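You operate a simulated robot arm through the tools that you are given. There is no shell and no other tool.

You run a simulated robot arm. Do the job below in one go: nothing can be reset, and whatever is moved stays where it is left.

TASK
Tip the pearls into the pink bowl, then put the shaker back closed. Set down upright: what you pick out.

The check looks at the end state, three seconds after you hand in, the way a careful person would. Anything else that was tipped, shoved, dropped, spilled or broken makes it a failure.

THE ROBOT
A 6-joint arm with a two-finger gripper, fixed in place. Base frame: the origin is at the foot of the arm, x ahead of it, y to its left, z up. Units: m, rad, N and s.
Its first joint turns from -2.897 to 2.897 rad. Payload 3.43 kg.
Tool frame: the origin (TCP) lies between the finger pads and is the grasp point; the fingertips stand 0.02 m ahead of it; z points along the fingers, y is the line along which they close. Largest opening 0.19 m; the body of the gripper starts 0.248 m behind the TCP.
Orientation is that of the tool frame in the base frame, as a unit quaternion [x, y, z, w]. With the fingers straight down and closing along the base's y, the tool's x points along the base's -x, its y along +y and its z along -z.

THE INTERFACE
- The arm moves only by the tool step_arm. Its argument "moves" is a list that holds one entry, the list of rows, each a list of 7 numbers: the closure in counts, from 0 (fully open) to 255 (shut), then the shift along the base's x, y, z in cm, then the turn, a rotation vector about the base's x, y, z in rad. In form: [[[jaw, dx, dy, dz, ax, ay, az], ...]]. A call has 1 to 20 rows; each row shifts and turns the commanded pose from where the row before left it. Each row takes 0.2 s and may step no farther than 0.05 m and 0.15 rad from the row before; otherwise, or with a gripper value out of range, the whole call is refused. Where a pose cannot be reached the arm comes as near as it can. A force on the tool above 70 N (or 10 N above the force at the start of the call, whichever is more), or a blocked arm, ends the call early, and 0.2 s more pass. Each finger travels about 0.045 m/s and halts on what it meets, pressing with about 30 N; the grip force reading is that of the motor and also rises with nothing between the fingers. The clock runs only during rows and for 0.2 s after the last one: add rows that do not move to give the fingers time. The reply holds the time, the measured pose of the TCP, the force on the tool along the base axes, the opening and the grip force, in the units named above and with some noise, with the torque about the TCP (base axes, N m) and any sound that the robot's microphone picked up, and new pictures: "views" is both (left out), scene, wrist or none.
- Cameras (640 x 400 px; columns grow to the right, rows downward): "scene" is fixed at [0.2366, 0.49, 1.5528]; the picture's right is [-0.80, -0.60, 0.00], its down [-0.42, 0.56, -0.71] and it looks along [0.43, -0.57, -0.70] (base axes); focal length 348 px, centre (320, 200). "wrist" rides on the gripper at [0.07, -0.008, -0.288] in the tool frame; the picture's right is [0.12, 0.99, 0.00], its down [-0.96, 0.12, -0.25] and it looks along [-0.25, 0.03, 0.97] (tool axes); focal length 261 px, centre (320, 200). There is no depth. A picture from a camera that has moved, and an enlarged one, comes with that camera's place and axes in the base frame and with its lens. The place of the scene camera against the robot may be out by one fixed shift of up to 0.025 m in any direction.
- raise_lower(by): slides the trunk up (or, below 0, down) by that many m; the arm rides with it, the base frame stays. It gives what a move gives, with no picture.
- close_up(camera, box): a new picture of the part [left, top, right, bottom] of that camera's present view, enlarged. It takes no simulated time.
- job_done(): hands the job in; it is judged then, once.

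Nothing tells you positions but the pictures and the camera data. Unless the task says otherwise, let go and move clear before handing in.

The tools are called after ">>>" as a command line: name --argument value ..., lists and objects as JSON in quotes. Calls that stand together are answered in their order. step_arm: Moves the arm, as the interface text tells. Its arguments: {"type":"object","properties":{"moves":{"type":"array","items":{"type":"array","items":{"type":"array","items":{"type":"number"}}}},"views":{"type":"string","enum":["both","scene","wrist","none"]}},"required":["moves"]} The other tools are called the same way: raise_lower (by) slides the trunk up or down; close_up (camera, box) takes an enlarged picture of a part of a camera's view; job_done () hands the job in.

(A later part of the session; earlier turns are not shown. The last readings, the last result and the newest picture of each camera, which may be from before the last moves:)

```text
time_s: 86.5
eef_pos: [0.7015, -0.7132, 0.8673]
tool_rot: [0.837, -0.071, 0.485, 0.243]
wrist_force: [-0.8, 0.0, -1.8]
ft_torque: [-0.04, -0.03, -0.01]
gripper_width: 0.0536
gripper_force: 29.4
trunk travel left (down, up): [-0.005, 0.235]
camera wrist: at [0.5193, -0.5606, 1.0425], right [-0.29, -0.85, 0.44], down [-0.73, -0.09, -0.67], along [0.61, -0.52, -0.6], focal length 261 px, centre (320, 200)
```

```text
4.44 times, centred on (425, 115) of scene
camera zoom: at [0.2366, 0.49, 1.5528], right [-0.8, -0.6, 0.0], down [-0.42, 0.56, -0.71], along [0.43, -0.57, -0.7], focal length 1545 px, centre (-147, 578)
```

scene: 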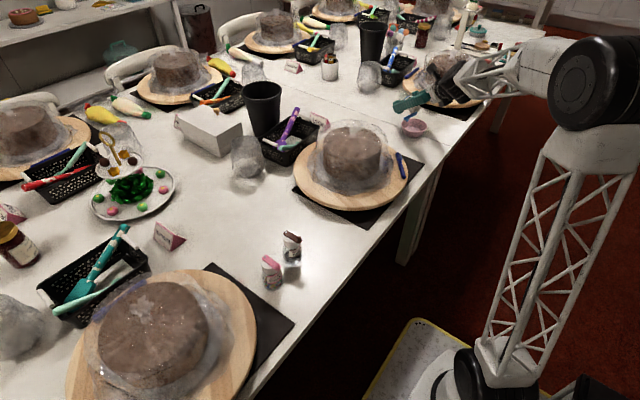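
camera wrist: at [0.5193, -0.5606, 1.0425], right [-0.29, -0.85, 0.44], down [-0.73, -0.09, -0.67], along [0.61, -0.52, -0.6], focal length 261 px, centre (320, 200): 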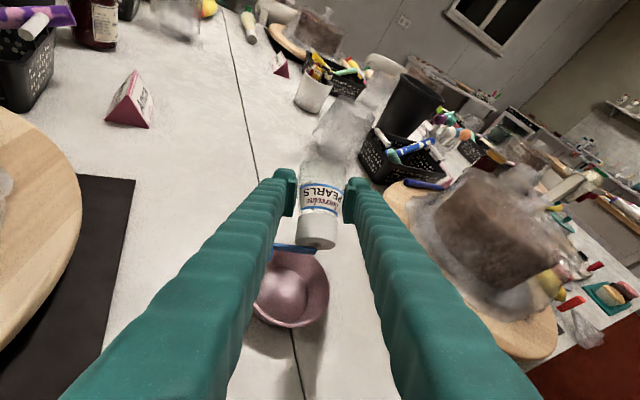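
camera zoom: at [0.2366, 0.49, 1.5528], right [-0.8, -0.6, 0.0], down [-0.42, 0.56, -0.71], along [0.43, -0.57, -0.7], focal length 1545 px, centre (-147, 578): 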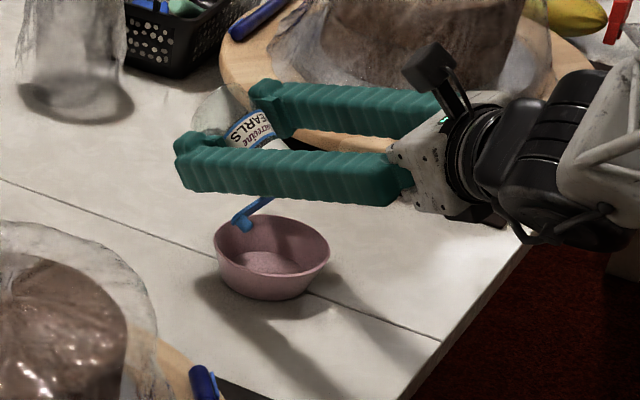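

It's following nicely at 111° tilt, and the pearls have slid toward the neck. I'll continue pitching slowly.

>>> step_arm --moves '[[[200, -0.098, 0.06, 0.24, -0.02626, -0.04255, 0], [200, -0.098, 0.06, 0.24, -0.02626, -0.04255, 0], [200, 0, 0, 0, 0, 0, 0], [200, -0.115, 0.07, 0.225, -0.02626, -0.04255, 0], [200, -0.115, 0.07, 0.225, -0.02626, -0.04255, 0], [200, 0, 0, 0, 0, 0, 0]]]' --views "wrist"

>>> close_up --camera "wrist" --box '[200, 120, 440, 340]'

>>> close_up --camera "scene" --box '[370, 70, 480, 160]'

```text
time_s: 87.9
eef_pos: [0.6969, -0.7104, 0.8751]
tool_rot: [0.78, -0.066, 0.556, 0.28]
wrist_force: [0.2, 0.4, -2.3]
ft_torque: [-0.04, 0.0, 0.01]
gripper_width: 0.0538
gripper_force: 29.8
trunk travel left (down, up): [-0.005, 0.235]
camera wrist: at [0.4877, -0.542, 0.9992], right [-0.37, -0.8, 0.47], down [-0.61, -0.17, -0.77], along [0.7, -0.57, -0.43], focal length 261 px, centre (320, 200)
```

wrist: 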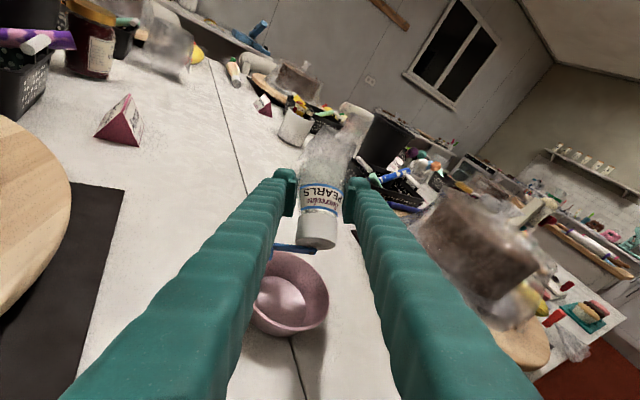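

```text
1.82 times, centred on (320, 230) of wrist
camera zoom: at [0.4877, -0.542, 0.9992], right [-0.37, -0.8, 0.47], down [-0.61, -0.17, -0.77], along [0.7, -0.57, -0.43], focal length 474 px, centre (320, 146)
```

zoom: 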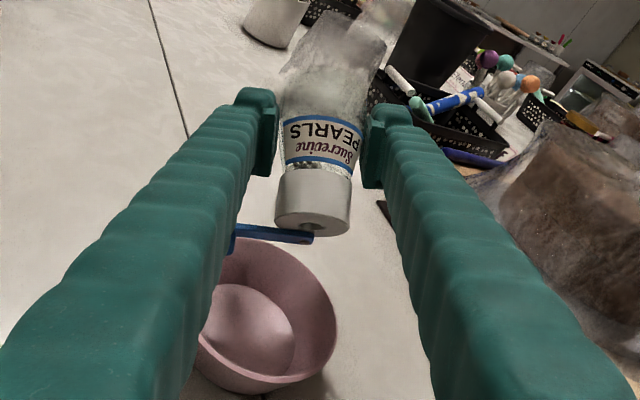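

```text
4.44 times, centred on (425, 115) of scene
camera zoom: at [0.2366, 0.49, 1.5528], right [-0.8, -0.6, 0.0], down [-0.42, 0.56, -0.71], along [0.43, -0.57, -0.7], focal length 1545 px, centre (-147, 578)
```

zoom: 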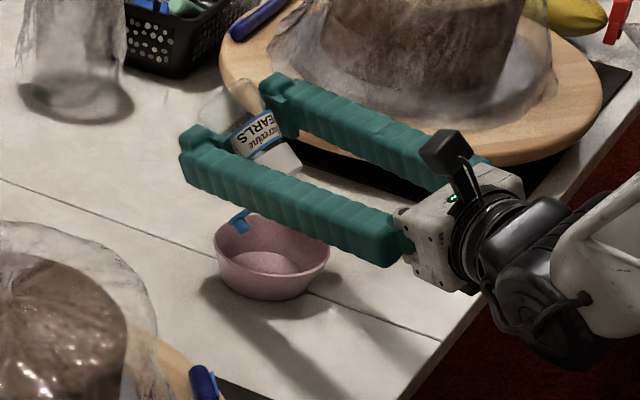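

It's at 122° tilt with the pearls gathered at the cap and none out yet. I'll continue tilting.

>>> step_arm --moves '[[[200, -0.135, 0.085, 0.21, -0.02626, -0.04255, 0], [200, -0.135, 0.085, 0.21, -0.02626, -0.04255, 0], [200, 0, 0, 0, 0, 0, 0], [200, -0.155, 0.095, 0.195, -0.02626, -0.04255, 0], [200, -0.155, 0.095, 0.195, -0.02626, -0.04255, 0], [200, 0, 0, 0, 0, 0, 0], [200, 0, 0, 0, 0, 0, 0]]]' --views "wrist"

>>> close_up --camera "wrist" --box '[200, 120, 440, 340]'

>>> close_up --camera "scene" --box '[370, 70, 480, 160]'

```text
time_s: 89.5
eef_pos: [0.691, -0.7066, 0.8846]
tool_rot: [0.713, -0.061, 0.623, 0.314]
wrist_force: [-0.4, 0.8, -2.0]
ft_torque: [-0.04, 0.0, -0.01]
gripper_width: 0.0535
gripper_force: 29.8
trunk travel left (down, up): [-0.005, 0.235]
camera wrist: at [0.4653, -0.5283, 0.9526], right [-0.45, -0.75, 0.48], down [-0.47, -0.25, -0.84], along [0.76, -0.61, -0.24], focal length 261 px, centre (320, 200)
```

wrist: 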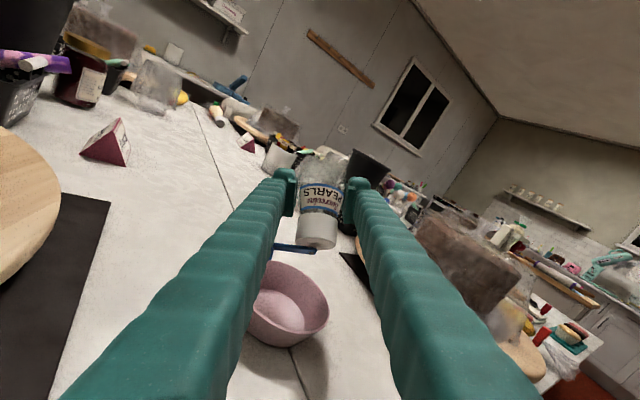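

```text
1.82 times, centred on (320, 230) of wrist
camera zoom: at [0.4653, -0.5283, 0.9526], right [-0.45, -0.75, 0.48], down [-0.47, -0.25, -0.84], along [0.76, -0.61, -0.24], focal length 474 px, centre (320, 146)
```

zoom: 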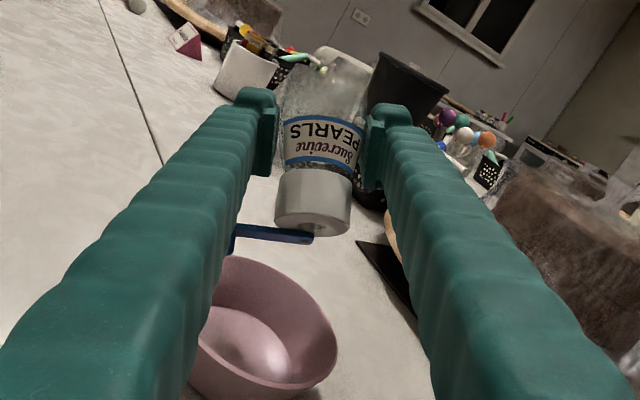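

```text
4.44 times, centred on (425, 115) of scene
camera zoom: at [0.2366, 0.49, 1.5528], right [-0.8, -0.6, 0.0], down [-0.42, 0.56, -0.71], along [0.43, -0.57, -0.7], focal length 1545 px, centre (-147, 578)
```

zoom: 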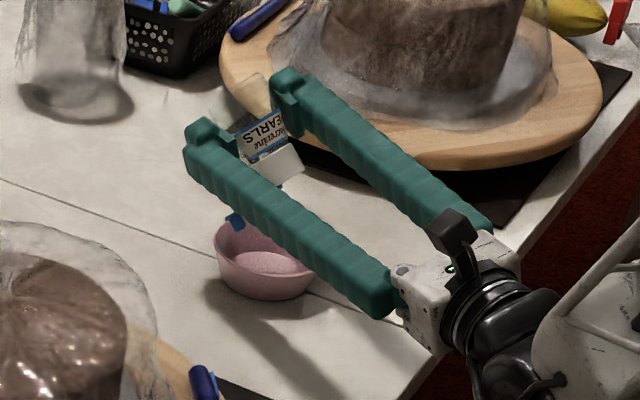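

It's at 133° tilt with nothing out yet, so the pearls are resting inside the cap corner below the hole. I'll go to the maximum tilt and check.

>>> step_arm --moves '[[[200, -0.165, 0.1, 0.175, -0.02626, -0.04255, 0], [200, -0.165, 0.1, 0.175, -0.02626, -0.04255, 0], [200, -0.185, 0.115, 0.155, -0.02626, -0.04255, 0], [200, -0.185, 0.115, 0.155, -0.02626, -0.04255, 0], [200, 0, 0, 0, 0, 0, 0], [200, 0, 0, 0, 0, 0, 0]]]' --views "wrist"

>>> close_up --camera "wrist" --box '[240, 150, 400, 290]'

>>> close_up --camera "scene" --box '[390, 80, 450, 145]'

```text
time_s: 90.9
eef_pos: [0.6833, -0.7027, 0.8904]
tool_rot: [0.641, -0.054, 0.684, 0.344]
wrist_force: [0.2, 1.0, -1.7]
ft_torque: [-0.01, 0.0, -0.03]
gripper_width: 0.0537
gripper_force: 30.3
trunk travel left (down, up): [-0.005, 0.235]
camera wrist: at [0.4509, -0.5202, 0.901], right [-0.53, -0.7, 0.47], down [-0.33, -0.35, -0.88], along [0.78, -0.62, -0.05], focal length 261 px, centre (320, 200)
```

wrist: 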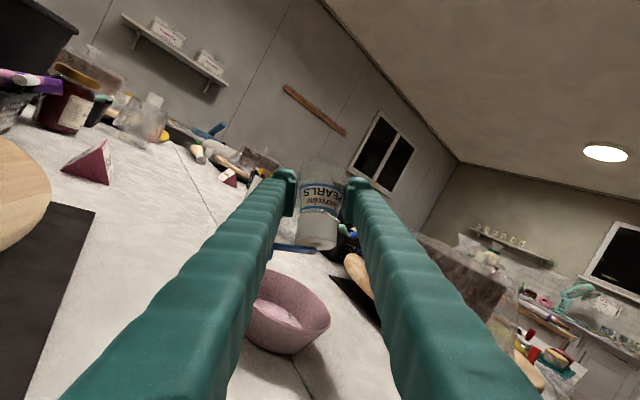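

```text
2.86 times, centred on (320, 220) of wrist
camera zoom: at [0.4509, -0.5202, 0.901], right [-0.53, -0.7, 0.47], down [-0.33, -0.35, -0.88], along [0.78, -0.62, -0.05], focal length 745 px, centre (320, 143)
```

zoom: 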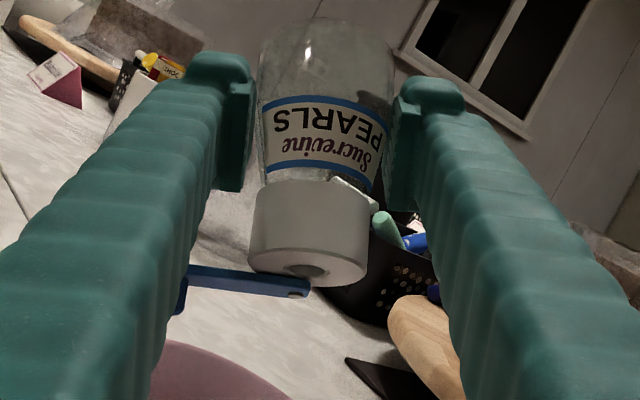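

```text
6.15 times, centred on (420, 112) of scene
camera zoom: at [0.2366, 0.49, 1.5528], right [-0.8, -0.6, 0.0], down [-0.42, 0.56, -0.71], along [0.43, -0.57, -0.7], focal length 2139 px, centre (-295, 738)
```

zoom: 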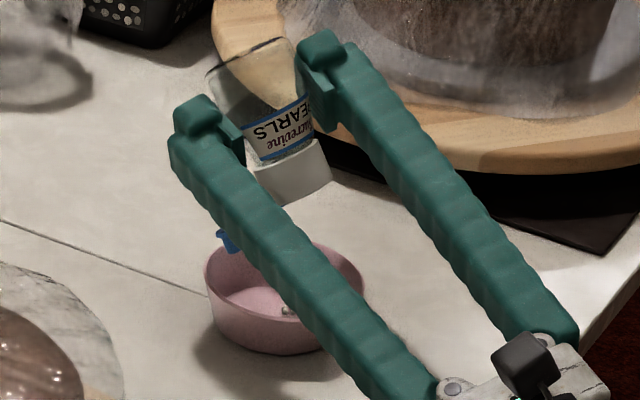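

Pearls have started dropping into the bowl. I'll shake gently up and down in place to bring out the rest.

>>> step_arm --moves '[[[200, 0, 0, 1.5, 0, 0, 0], [200, 0, 0, -1.5, 0, 0, 0], [200, 0, 0, 1.5, 0, 0, 0], [200, 0, 0, -1.5, 0, 0, 0], [200, 0, 0, 1.5, 0, 0, 0], [200, 0, 0, -1.5, 0, 0, 0], [200, 0, 0, 1.5, 0, 0, 0], [200, 0, 0, -1.5, 0, 0, 0], [200, 0, 0, 0, 0, 0, 0], [200, 0, 0, 0, 0, 0, 0]]]' --views "wrist"

>>> close_up --camera "wrist" --box '[220, 180, 380, 360]'

>>> close_up --camera "scene" --box '[390, 80, 450, 145]'

```text
time_s: 93.1
eef_pos: [0.6836, -0.7038, 0.8887]
tool_rot: [0.641, -0.054, 0.684, 0.344]
wrist_force: [0.1, -0.1, -0.7]
ft_torque: [0.01, -0.03, -0.02]
gripper_width: 0.0537
gripper_force: 29.7
trunk travel left (down, up): [-0.005, 0.235]
camera wrist: at [0.4514, -0.52, 0.9012], right [-0.53, -0.7, 0.47], down [-0.33, -0.35, -0.88], along [0.78, -0.62, -0.05], focal length 261 px, centre (320, 200)
```

wrist: 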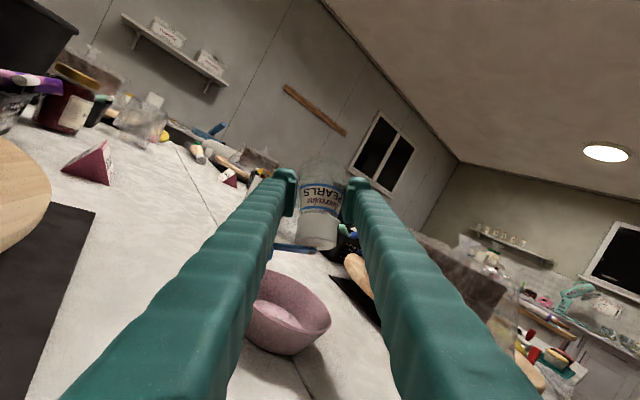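

```text
2.22 times, centred on (300, 270) of wrist
camera zoom: at [0.4514, -0.52, 0.9012], right [-0.53, -0.7, 0.47], down [-0.33, -0.35, -0.88], along [0.78, -0.62, -0.05], focal length 579 px, centre (364, 44)
```

zoom: 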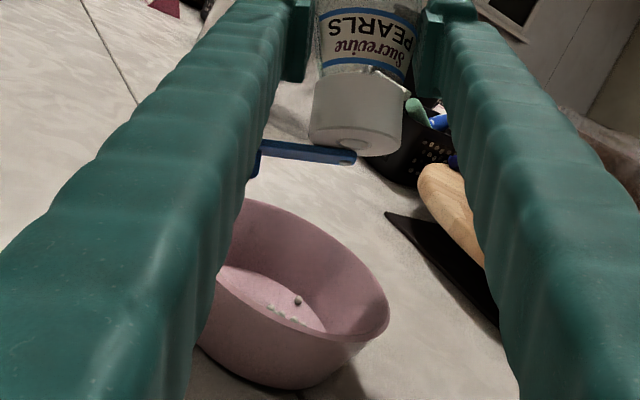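

```text
6.15 times, centred on (420, 112) of scene
camera zoom: at [0.2366, 0.49, 1.5528], right [-0.8, -0.6, 0.0], down [-0.42, 0.56, -0.71], along [0.43, -0.57, -0.7], focal length 2139 px, centre (-295, 738)
```

zoom: 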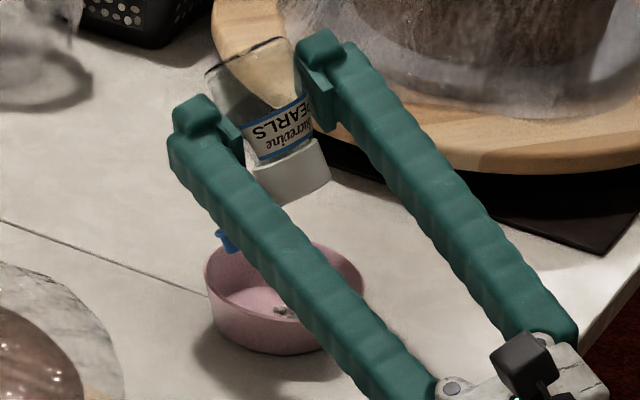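

Only a few came out. I'll roll to the full inversion (about 149° tilt) around the mouth, then shake harder with side-to-side rolls.

>>> step_arm --moves '[[[200, -0.27, -0.437, 0.1, 0.1066, -0.0658, 0.0223], [200, -0.27, -0.437, 0.1, 0.1066, -0.0658, 0.0223], [200, -0.27, -0.437, 0.1, 0.1066, -0.0658, 0.0223], [200, 0, 0, 0, 0, 0, 0], [200, 0, 0, 0, 0, 0, 0]]]' --views "wrist"

>>> close_up --camera "wrist" --box '[220, 180, 380, 360]'

>>> close_up --camera "scene" --box '[390, 80, 450, 145]'

```text
time_s: 94.3
eef_pos: [0.6788, -0.7166, 0.8929]
tool_rot: [0.619, -0.174, 0.738, 0.207]
wrist_force: [-0.2, 0.0, -2.7]
ft_torque: [0.02, -0.05, 0.0]
gripper_width: 0.0536
gripper_force: 29.6
trunk travel left (down, up): [-0.005, 0.235]
camera wrist: at [0.4301, -0.5544, 0.9121], right [-0.54, -0.84, 0.12], down [-0.12, -0.06, -0.99], along [0.83, -0.55, -0.07], focal length 261 px, centre (320, 200)
```

wrist: 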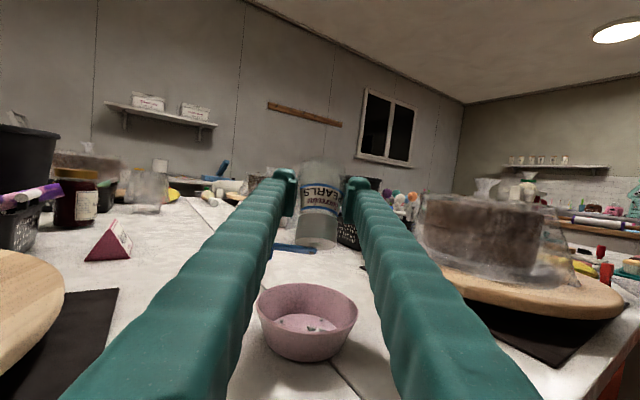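

```text
2.22 times, centred on (300, 270) of wrist
camera zoom: at [0.4301, -0.5544, 0.9121], right [-0.54, -0.84, 0.12], down [-0.12, -0.06, -0.99], along [0.83, -0.55, -0.07], focal length 579 px, centre (364, 44)
```

zoom: 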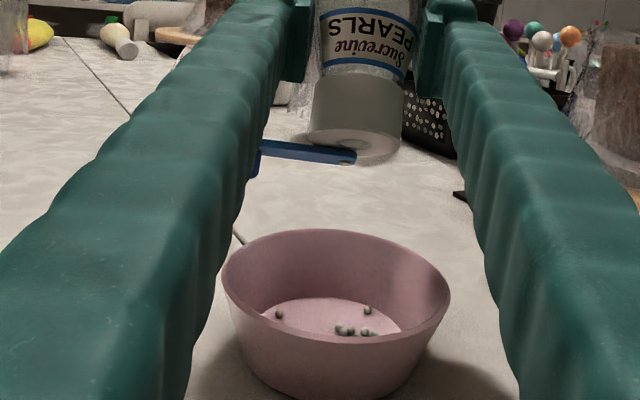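

```text
6.15 times, centred on (420, 112) of scene
camera zoom: at [0.2366, 0.49, 1.5528], right [-0.8, -0.6, 0.0], down [-0.42, 0.56, -0.71], along [0.43, -0.57, -0.7], focal length 2139 px, centre (-295, 738)
```

zoom: 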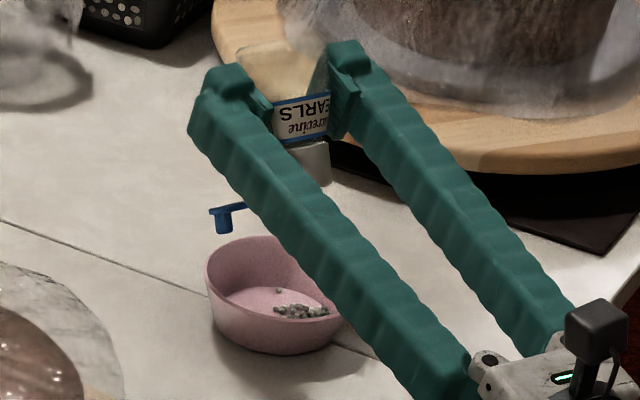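

That helped: more pearls are in the bowl and all of them are inside it. I'll shake with side-to-side rolls plus vertical jerks.

>>> step_arm --moves '[[[200, -0.305, -0.494, 2.0, 0.1173, -0.0724, 0.0245], [200, 0.305, 0.494, -2.0, -0.1173, 0.0724, -0.0245], [200, 0.305, 0.494, 2.0, -0.1173, 0.0724, -0.0245], [200, -0.305, -0.494, -2.0, 0.1173, -0.0724, 0.0245], [200, -0.305, -0.494, 2.0, 0.1173, -0.0724, 0.0245], [200, 0.305, 0.494, -2.0, -0.1173, 0.0724, -0.0245], [200, 0.305, 0.494, 2.0, -0.1173, 0.0724, -0.0245], [200, -0.305, -0.494, -2.0, 0.1173, -0.0724, 0.0245], [200, 0, 0, 2.0, 0, 0, 0], [200, 0, 0, -2.0, 0, 0, 0], [200, 0, 0, 2.0, 0, 0, 0], [200, 0, 0, -2.0, 0, 0, 0], [200, 0, 0, 0, 0, 0, 0], [200, 0, 0, 0, 0, 0, 0]]]' --views "wrist"

>>> close_up --camera "wrist" --box '[220, 180, 380, 360]'

>>> close_up --camera "scene" --box '[390, 80, 450, 145]'

```text
time_s: 97.3
eef_pos: [0.6769, -0.7162, 0.8936]
tool_rot: [0.618, -0.176, 0.737, 0.209]
wrist_force: [0.7, -0.7, -1.8]
ft_torque: [-0.04, -0.01, -0.01]
gripper_width: 0.0535
gripper_force: 30.0
trunk travel left (down, up): [-0.005, 0.235]
camera wrist: at [0.4292, -0.5539, 0.9115], right [-0.54, -0.84, 0.12], down [-0.13, -0.06, -0.99], along [0.83, -0.55, -0.07], focal length 261 px, centre (320, 200)
```

wrist: 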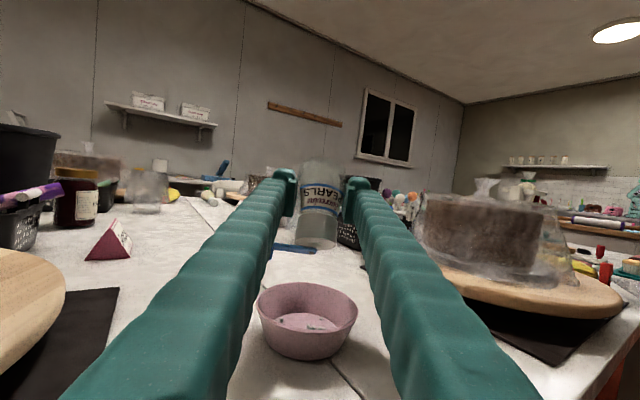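

```text
2.22 times, centred on (300, 270) of wrist
camera zoom: at [0.4292, -0.5539, 0.9115], right [-0.54, -0.84, 0.12], down [-0.13, -0.06, -0.99], along [0.83, -0.55, -0.07], focal length 579 px, centre (364, 44)
```

zoom: 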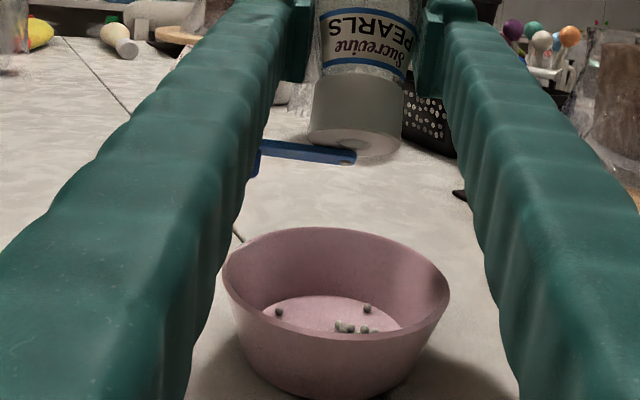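

```text
6.15 times, centred on (420, 112) of scene
camera zoom: at [0.2366, 0.49, 1.5528], right [-0.8, -0.6, 0.0], down [-0.42, 0.56, -0.71], along [0.43, -0.57, -0.7], focal length 2139 px, centre (-295, 738)
```

zoom: 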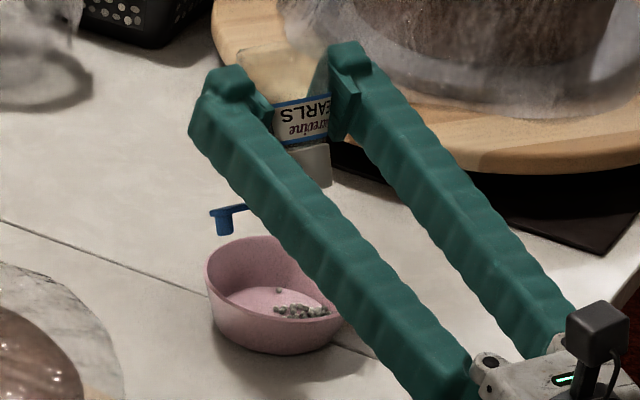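

Little more came out. I'll look closely at the cap opening and the bottle interior.

>>> close_up --camera "wrist" --box '[290, 150, 350, 260]'

>>> close_up --camera "wrist" --box '[290, 225, 340, 256]'

>>> close_up --camera "wrist" --box '[250, 280, 360, 350]'

>>> close_up --camera "scene" --box '[405, 85, 425, 110]'

```text
3.64 times, centred on (320, 205) of wrist
camera zoom: at [0.4292, -0.5539, 0.9115], right [-0.54, -0.84, 0.12], down [-0.13, -0.06, -0.99], along [0.83, -0.55, -0.07], focal length 948 px, centre (320, 182)
```

zoom: 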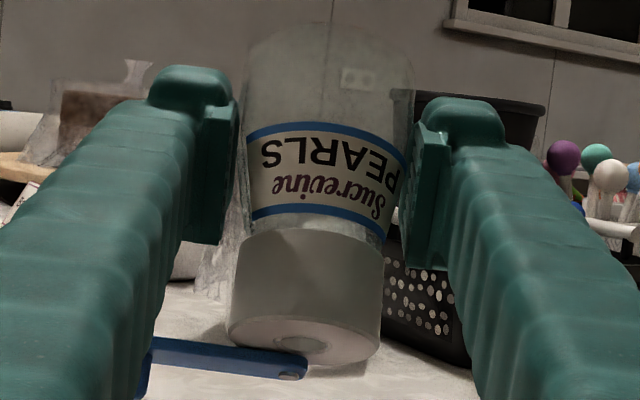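

```text
12.80 times, centred on (315, 240) of wrist
camera zoom: at [0.4292, -0.5539, 0.9115], right [-0.54, -0.84, 0.12], down [-0.13, -0.06, -0.99], along [0.83, -0.55, -0.07], focal length 3336 px, centre (384, -318)
```

zoom: 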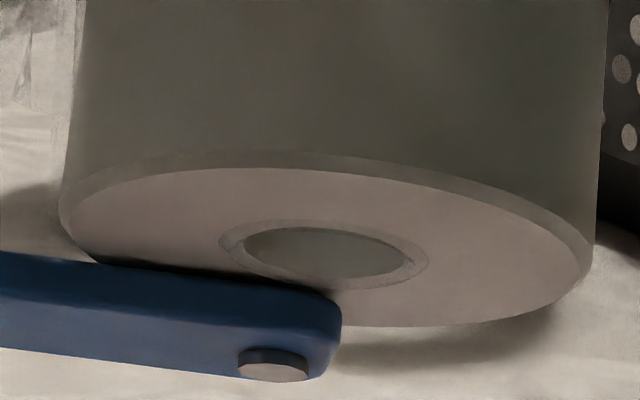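

```text
5.71 times, centred on (305, 315) of wrist
camera zoom: at [0.4292, -0.5539, 0.9115], right [-0.54, -0.84, 0.12], down [-0.13, -0.06, -0.99], along [0.83, -0.55, -0.07], focal length 1489 px, centre (406, -457)
```

zoom: 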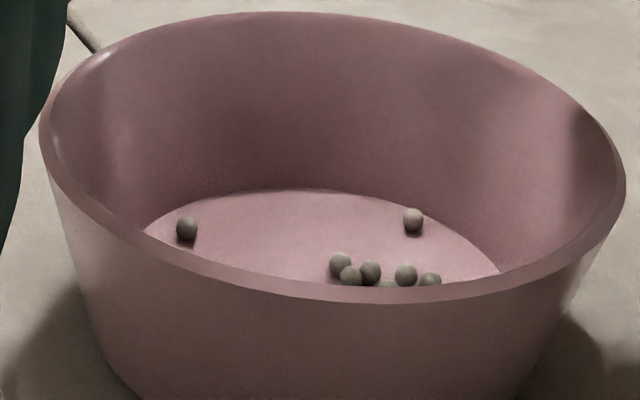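

```text
16.00 times, centred on (415, 98) of scene
camera zoom: at [0.2366, 0.49, 1.5528], right [-0.8, -0.6, 0.0], down [-0.42, 0.56, -0.71], along [0.43, -0.57, -0.7], focal length 5560 px, centre (-1200, 1840)
```

zoom: 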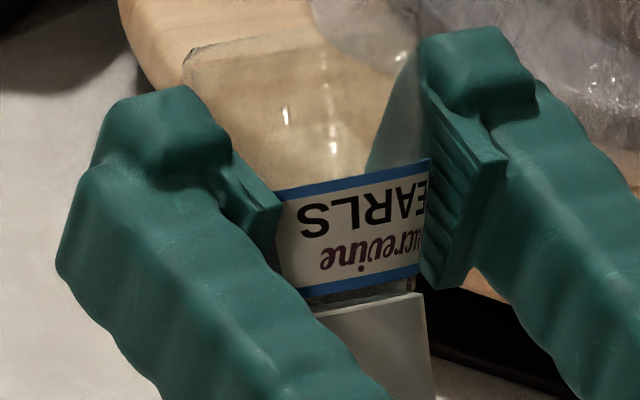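

The hole is clear and the remaining pearls are resting in the far low corner of the cap. I'll tilt further in small steps around the mouth, checking reach.

>>> step_arm --moves '[[[200, -0.204, 0.126, 0.14, -0.02626, -0.04255, 0], [200, 0, 0, 0, 0, 0, 0]]]' --views "none"

>>> step_arm --moves '[[[200, -0.21, 0.13, 0.12, -0.02626, -0.04255, 0], [200, 0, 0, 0, 0, 0, 0]]]' --views "none"

>>> step_arm --moves '[[[200, -0.21, 0.13, 0.11, -0.02626, -0.04255, 0], [200, 0, 0, 0, 0, 0, 0], [200, 0, 0, 0, 0, 0, 0]]]' --views "both"

>>> close_up --camera "scene" --box '[390, 80, 450, 145]'

>>> close_up --camera "wrist" --box '[220, 180, 380, 360]'

```text
time_s: 97.9
eef_pos: [0.6736, -0.7148, 0.8937]
tool_rot: [0.599, -0.171, 0.752, 0.213]
wrist_force: [-0.2, 0.4, -2.0]
ft_torque: [0.01, -0.01, -0.06]
gripper_width: 0.0538
gripper_force: 30.0
trunk travel left (down, up): [-0.005, 0.235]
```

```text
time_s: 98.5
eef_pos: [0.6733, -0.7134, 0.8953]
tool_rot: [0.58, -0.164, 0.768, 0.217]
wrist_force: [0.0, -0.7, -2.1]
ft_torque: [-0.01, 0.01, 0.0]
gripper_width: 0.0536
gripper_force: 30.3
trunk travel left (down, up): [-0.005, 0.235]
```

```text
time_s: 99.3
eef_pos: [0.6715, -0.7116, 0.8957]
tool_rot: [0.561, -0.16, 0.782, 0.221]
wrist_force: [-0.5, 0.3, -1.9]
ft_torque: [0.03, -0.05, 0.03]
gripper_width: 0.0534
gripper_force: 30.4
trunk travel left (down, up): [-0.005, 0.235]
camera wrist: at [0.4234, -0.5501, 0.8711], right [-0.55, -0.83, 0.11], down [0.0, -0.14, -0.99], along [0.83, -0.55, 0.08], focal length 261 px, centre (320, 200)
```

scene: 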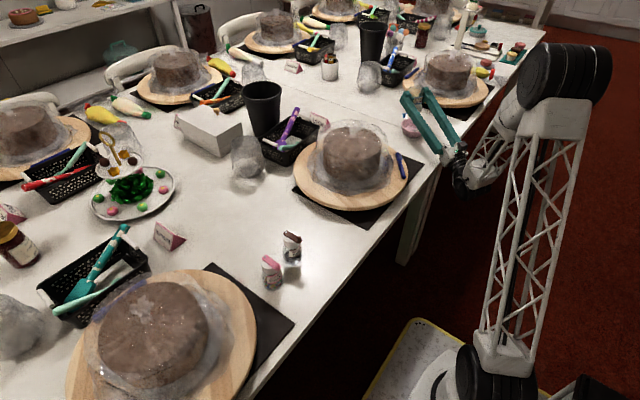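
wrist: 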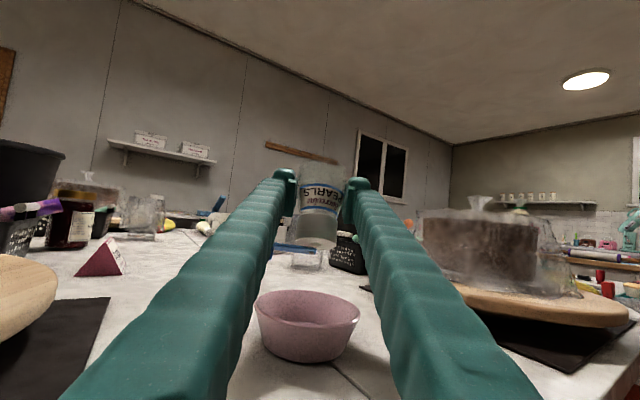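

```text
6.15 times, centred on (420, 112) of scene
camera zoom: at [0.2366, 0.49, 1.5528], right [-0.8, -0.6, 0.0], down [-0.42, 0.56, -0.71], along [0.43, -0.57, -0.7], focal length 2139 px, centre (-295, 738)
```

zoom: 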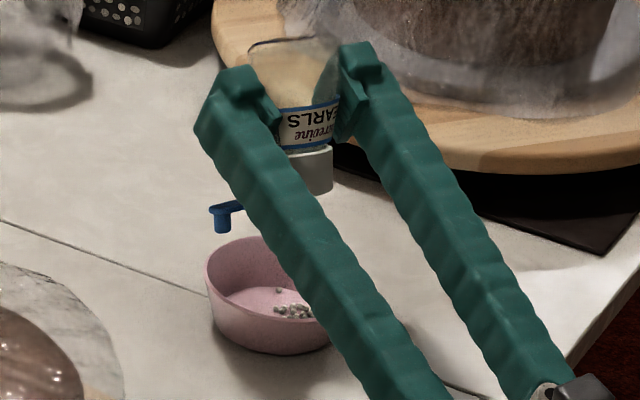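

```text
2.22 times, centred on (300, 270) of wrist
camera zoom: at [0.4234, -0.5501, 0.8711], right [-0.55, -0.83, 0.11], down [0.0, -0.14, -0.99], along [0.83, -0.55, 0.08], focal length 579 px, centre (364, 44)
```

zoom: 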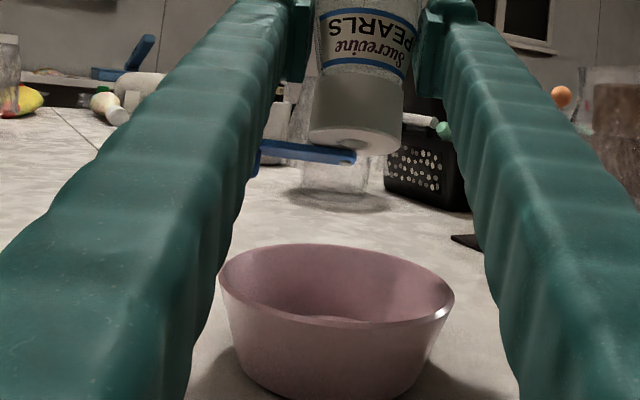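

It's now at 157° tilt with reach still fine and all pearls inside the bowl so far. I'll do a short radial shake over the bowl.

>>> step_arm --moves '[[[200, 1.02, -0.63, 0.5, 0, 0, 0], [200, -2.04, 1.26, 0, 0, 0, 0], [200, 2.04, -1.26, 0, 0, 0, 0], [200, -2.04, 1.26, 0, 0, 0, 0], [200, 2.04, -1.26, 0, 0, 0, 0], [200, -2.04, 1.26, 0, 0, 0, 0], [200, 2.04, -1.26, 0, 0, 0, 0], [200, -1.02, 0.63, -0.5, 0, 0, 0], [200, 0, 0, 0, 0, 0, 0], [200, 0, 0, 0, 0, 0, 0]]]' --views "wrist"

>>> close_up --camera "scene" --box '[390, 80, 450, 145]'

>>> close_up --camera "wrist" --box '[220, 180, 380, 360]'

```text
time_s: 101.5
eef_pos: [0.6694, -0.7117, 0.896]
tool_rot: [0.561, -0.158, 0.782, 0.22]
wrist_force: [-0.4, 0.0, -1.2]
ft_torque: [0.03, 0.02, -0.01]
gripper_width: 0.0534
gripper_force: 29.7
trunk travel left (down, up): [-0.005, 0.235]
camera wrist: at [0.4226, -0.5505, 0.8713], right [-0.55, -0.83, 0.11], down [0.0, -0.14, -0.99], along [0.83, -0.55, 0.08], focal length 261 px, centre (320, 200)
```

wrist: 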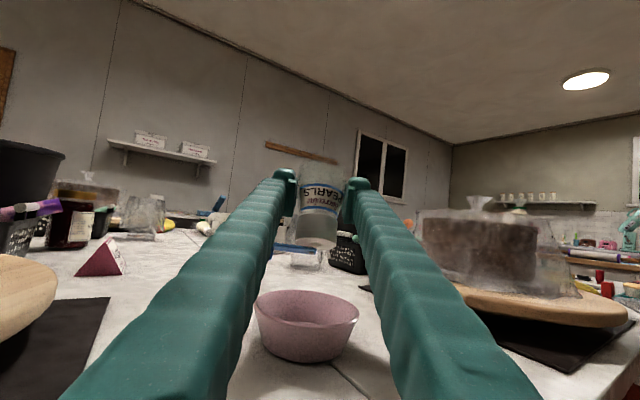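

```text
6.15 times, centred on (420, 112) of scene
camera zoom: at [0.2366, 0.49, 1.5528], right [-0.8, -0.6, 0.0], down [-0.42, 0.56, -0.71], along [0.43, -0.57, -0.7], focal length 2139 px, centre (-295, 738)
```

zoom: 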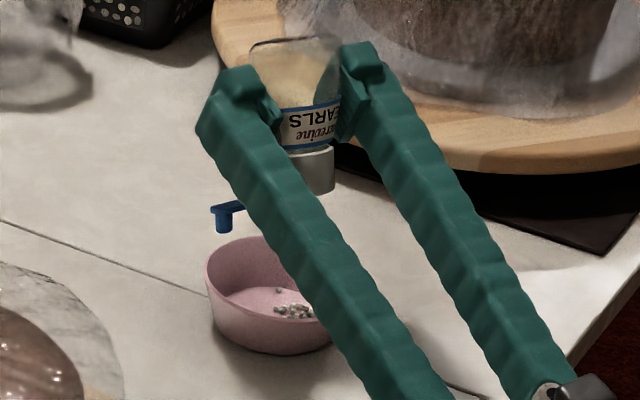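

```text
2.22 times, centred on (300, 270) of wrist
camera zoom: at [0.4226, -0.5505, 0.8713], right [-0.55, -0.83, 0.11], down [0.0, -0.14, -0.99], along [0.83, -0.55, 0.08], focal length 579 px, centre (364, 44)
```

zoom: 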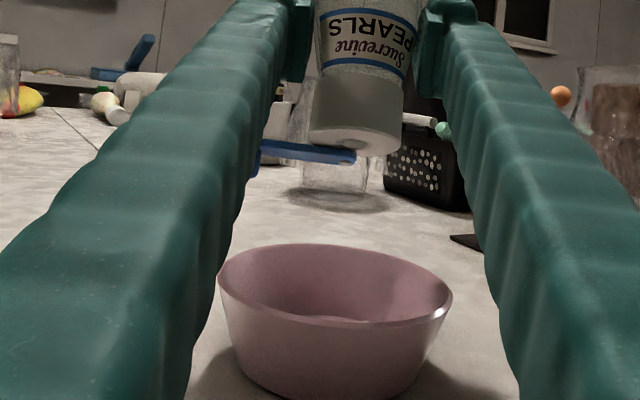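

I can't see the whole pile behind the finger. I'll do another round of stronger vertical shakes with rolls, then raise slightly to look in the bowl.

>>> step_arm --moves '[[[200, 0, 0, 3.5, 0, 0, 0], [200, 0, 0, -3.5, 0, 0, 0], [200, 0, 0, 3.5, 0, 0, 0], [200, 0, 0, -3.5, 0, 0, 0], [200, 0, 0, 3.5, 0, 0, 0], [200, 0, 0, -3.5, 0, 0, 0], [200, 0.3, 0.49, 2.0, -0.1173, 0.0724, -0.0445], [200, -0.3, -0.49, -2.0, 0.1173, -0.0724, 0.0445], [200, -0.3, -0.49, 2.0, 0.1173, -0.0724, 0.0445], [200, 0.3, 0.49, -2.0, -0.1173, 0.0724, -0.0445], [200, 0, 0, 3.5, 0, 0, 0], [200, 0, 0, -3.5, 0, 0, 0], [200, 0, 0, 3.5, 0, 0, 0], [200, 0, 0, -3.5, 0, 0, 0], [200, 0, 0, 0, 0, 0, 0], [200, 0, 0, 2.5, 0, 0, 0], [200, 0, 0, 2.5, 0, 0, 0], [200, 0, 0, 0, 0, 0, 0]]]' --views "wrist"

>>> close_up --camera "scene" --box '[390, 80, 450, 145]'

>>> close_up --camera "wrist" --box '[220, 180, 380, 360]'

```text
time_s: 105.3
eef_pos: [0.6701, -0.7105, 0.9478]
tool_rot: [0.562, -0.159, 0.782, 0.221]
wrist_force: [-0.3, 0.3, -1.6]
ft_torque: [-0.03, -0.01, -0.02]
gripper_width: 0.0537
gripper_force: 30.5
trunk travel left (down, up): [-0.005, 0.235]
camera wrist: at [0.4239, -0.5489, 0.9222], right [-0.55, -0.83, 0.11], down [0.0, -0.14, -0.99], along [0.83, -0.55, 0.08], focal length 261 px, centre (320, 200)
```

wrist: 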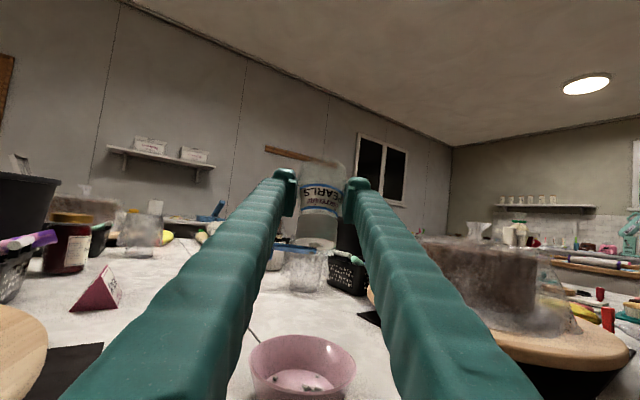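

```text
6.15 times, centred on (420, 112) of scene
camera zoom: at [0.2366, 0.49, 1.5528], right [-0.8, -0.6, 0.0], down [-0.42, 0.56, -0.71], along [0.43, -0.57, -0.7], focal length 2139 px, centre (-295, 738)
```

zoom: 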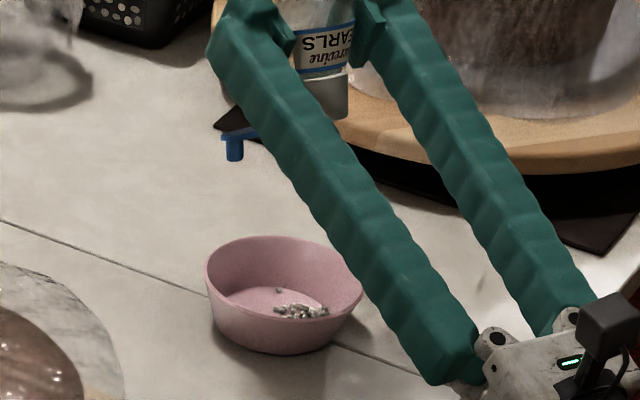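

```text
2.22 times, centred on (300, 270) of wrist
camera zoom: at [0.4239, -0.5489, 0.9222], right [-0.55, -0.83, 0.11], down [0.0, -0.14, -0.99], along [0.83, -0.55, 0.08], focal length 579 px, centre (364, 44)
```

zoom: 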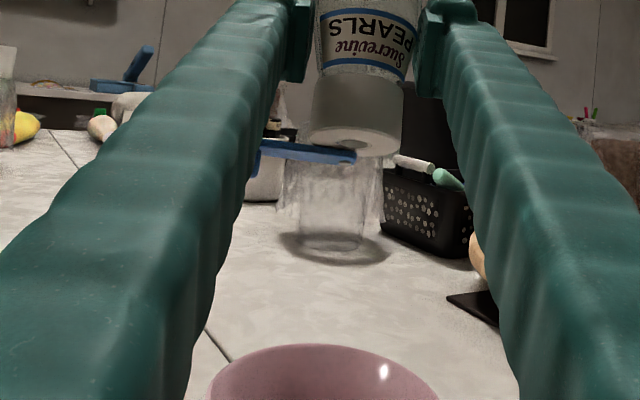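

The bowl is visible now. I'll zoom in to count the pearls.

>>> close_up --camera "scene" --box '[406, 115, 428, 137]'

>>> close_up --camera "wrist" --box '[240, 325, 370, 400]'

>>> close_up --camera "wrist" --box '[285, 150, 355, 260]'

```text
16.00 times, centred on (417, 126) of scene
camera zoom: at [0.2366, 0.49, 1.5528], right [-0.8, -0.6, 0.0], down [-0.42, 0.56, -0.71], along [0.43, -0.57, -0.7], focal length 5560 px, centre (-1232, 1384)
```

zoom: 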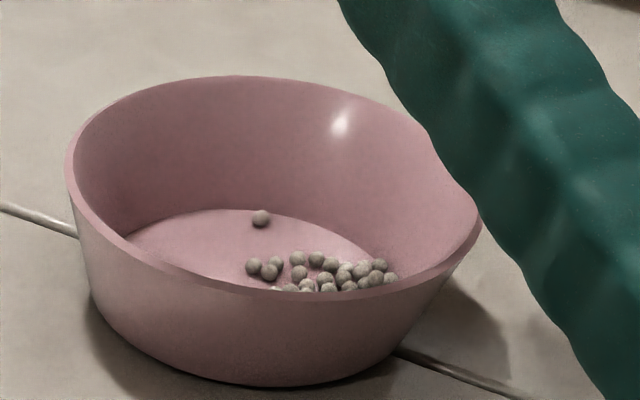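

```text
4.92 times, centred on (305, 362) of wrist
camera zoom: at [0.4239, -0.5489, 0.9222], right [-0.55, -0.83, 0.11], down [0.0, -0.14, -0.99], along [0.83, -0.55, 0.08], focal length 1283 px, centre (394, -600)
```

zoom: 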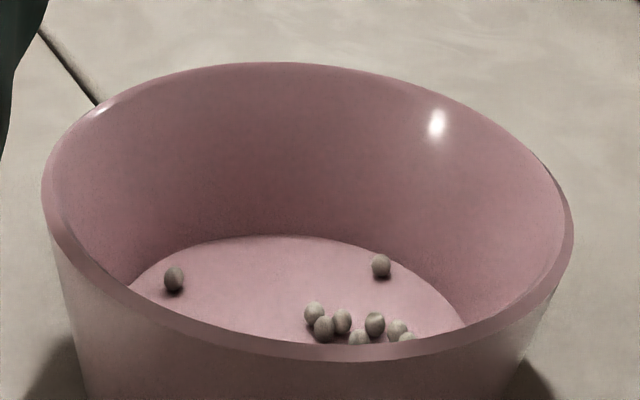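

```text
3.64 times, centred on (320, 205) of wrist
camera zoom: at [0.4239, -0.5489, 0.9222], right [-0.55, -0.83, 0.11], down [0.0, -0.14, -0.99], along [0.83, -0.55, 0.08], focal length 948 px, centre (320, 182)
```

zoom: 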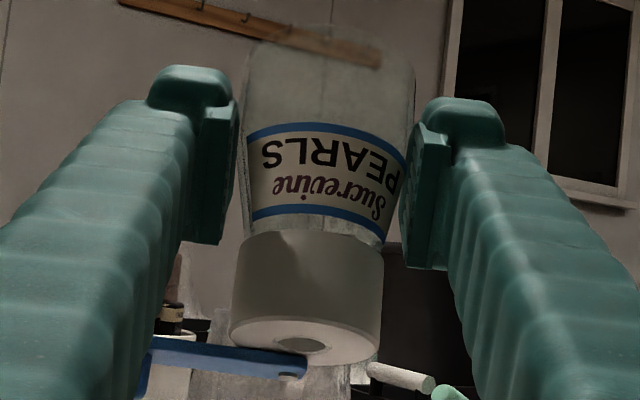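

About 25–30 pearls are in the bowl and none outside. Some probably remain as a single layer in the low corner of the cap. I'll tilt a bit more in small steps and then do radial jerks so they roll across the hole.

>>> step_arm --moves '[[[200, -0.21, 0.13, 0.09, -0.02626, -0.04255, 0], [200, -0.21, 0.13, 0.07, -0.02626, -0.04255, 0], [200, 0, 0, 0, 0, 0, 0]]]' --views "none"

>>> step_arm --moves '[[[200, 0, 0, -2.0, 0, 0, 0], [200, 0, 0, -1.8, 0, 0, 0], [200, 0, 0, 0, 0, 0, 0]]]' --views "both"

>>> close_up --camera "scene" --box '[390, 80, 490, 200]'

```text
time_s: 106.1
eef_pos: [0.6668, -0.7085, 0.9471]
tool_rot: [0.522, -0.148, 0.809, 0.228]
wrist_force: [0.9, -0.4, -1.9]
ft_torque: [-0.03, -0.05, 0.03]
gripper_width: 0.0536
gripper_force: 29.9
trunk travel left (down, up): [-0.005, 0.235]
```

```text
time_s: 106.9
eef_pos: [0.6664, -0.7089, 0.9117]
tool_rot: [0.522, -0.147, 0.809, 0.228]
wrist_force: [-0.1, -1.0, 11.4]
ft_torque: [1.68, 2.71, 0.26]
gripper_width: 0.0536
gripper_force: 29.9
trunk travel left (down, up): [-0.005, 0.235]
camera wrist: at [0.422, -0.5495, 0.856], right [-0.56, -0.82, 0.11], down [0.09, -0.19, -0.98], along [0.82, -0.54, 0.18], focal length 261 px, centre (320, 200)
```

scene: 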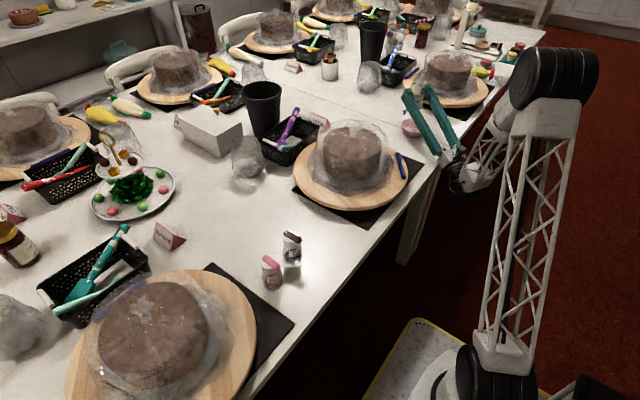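
wrist: 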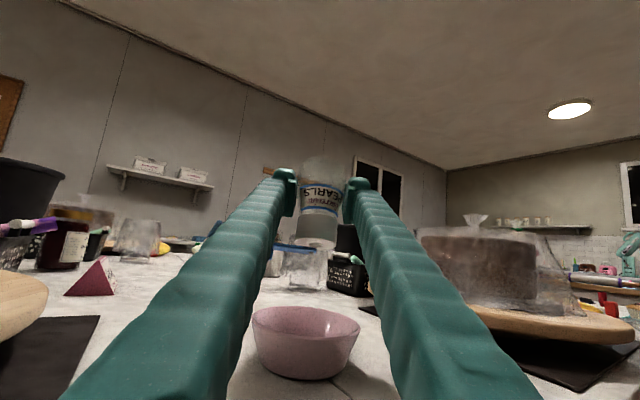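

```text
3.33 times, centred on (440, 140) of scene
camera zoom: at [0.2366, 0.49, 1.5528], right [-0.8, -0.6, 0.0], down [-0.42, 0.56, -0.71], along [0.43, -0.57, -0.7], focal length 1158 px, centre (-80, 400)
```

zoom: 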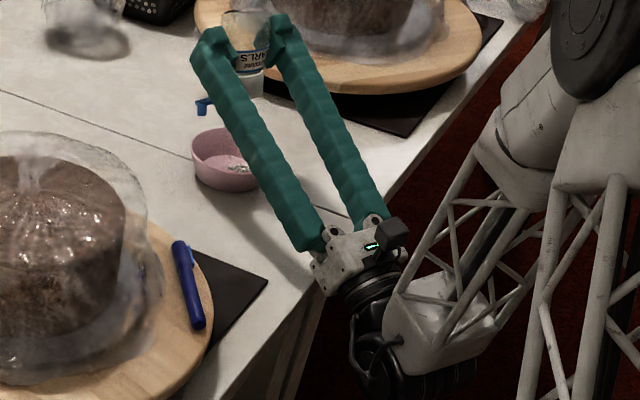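

The gripper's base just touched the table edge (11 N), so that's too low at this tilt. I'll raise immediately.

>>> step_arm --moves '[[[200, 0, 0, 2.0, 0, 0, 0], [200, 0, 0, 0.5, 0, 0, 0], [200, 0, 0, 0, 0, 0, 0]]]' --views "none"

>>> close_up --camera "scene" --box '[390, 80, 450, 145]'

```text
time_s: 107.7
eef_pos: [0.6651, -0.7096, 0.9358]
tool_rot: [0.523, -0.148, 0.808, 0.227]
wrist_force: [-0.1, -0.2, -1.3]
ft_torque: [0.01, -0.01, -0.01]
gripper_width: 0.0539
gripper_force: 30.1
trunk travel left (down, up): [-0.005, 0.235]
```

```text
6.15 times, centred on (420, 112) of scene
camera zoom: at [0.2366, 0.49, 1.5528], right [-0.8, -0.6, 0.0], down [-0.42, 0.56, -0.71], along [0.43, -0.57, -0.7], focal length 2139 px, centre (-295, 738)
```

zoom: 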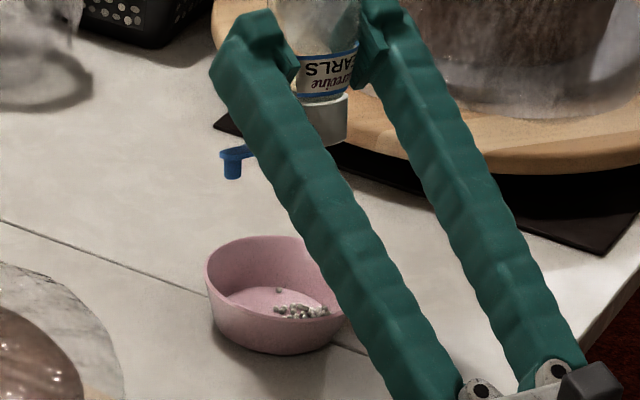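

It's clear again. I'll do radial shakes here: short strokes, inside the bowl's footprint.

>>> step_arm --moves '[[[200, 1.0, -0.62, 0, 0, 0, 0], [200, -2.55, 1.57, 0, 0, 0, 0], [200, 2.55, -1.57, 0, 0, 0, 0], [200, -2.55, 1.57, 0, 0, 0, 0], [200, 2.55, -1.57, 0, 0, 0, 0], [200, -2.55, 1.57, 0, 0, 0, 0], [200, 2.55, -1.57, 0, 0, 0, 0], [200, -2.55, 1.57, 0, 0, 0, 0], [200, 2.55, -1.57, 0, 0, 0, 0], [200, -1.0, 0.62, 0, 0, 0, 0], [200, 0, 0, 0, 0, 0, 0], [200, 0, 0, 0, 0, 0, 0]]]' --views "wrist"

>>> close_up --camera "scene" --box '[406, 115, 428, 137]'

>>> close_up --camera "wrist" --box '[230, 290, 380, 400]'

```text
time_s: 110.3
eef_pos: [0.6659, -0.7117, 0.9349]
tool_rot: [0.522, -0.147, 0.809, 0.228]
wrist_force: [0.3, -0.2, -2.1]
ft_torque: [-0.01, 0.03, -0.02]
gripper_width: 0.0536
gripper_force: 30.3
trunk travel left (down, up): [-0.005, 0.235]
camera wrist: at [0.4228, -0.5516, 0.8809], right [-0.56, -0.82, 0.11], down [0.09, -0.19, -0.98], along [0.82, -0.54, 0.18], focal length 261 px, centre (320, 200)
```

wrist: 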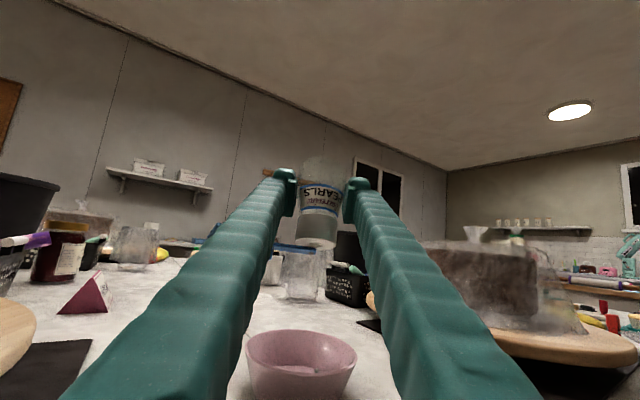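

```text
16.00 times, centred on (417, 126) of scene
camera zoom: at [0.2366, 0.49, 1.5528], right [-0.8, -0.6, 0.0], down [-0.42, 0.56, -0.71], along [0.43, -0.57, -0.7], focal length 5560 px, centre (-1232, 1384)
```

zoom: 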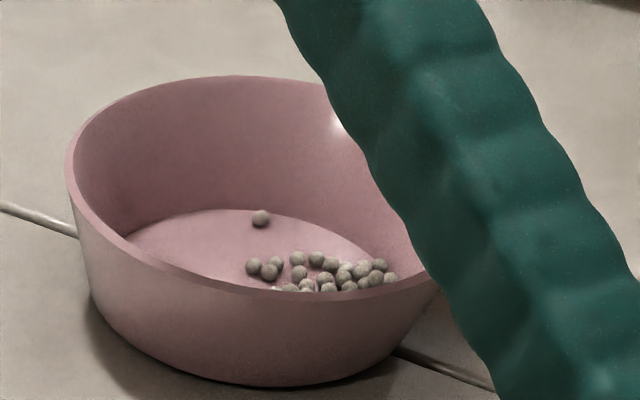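

```text
3.64 times, centred on (305, 345) of wrist
camera zoom: at [0.4228, -0.5516, 0.8809], right [-0.56, -0.82, 0.11], down [0.09, -0.19, -0.98], along [0.82, -0.54, 0.18], focal length 948 px, centre (374, -327)
```

zoom: 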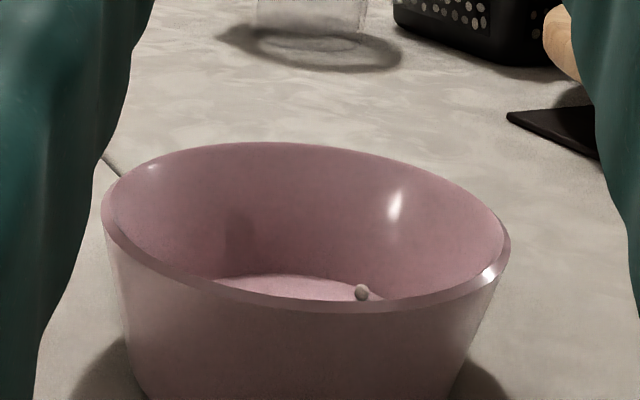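

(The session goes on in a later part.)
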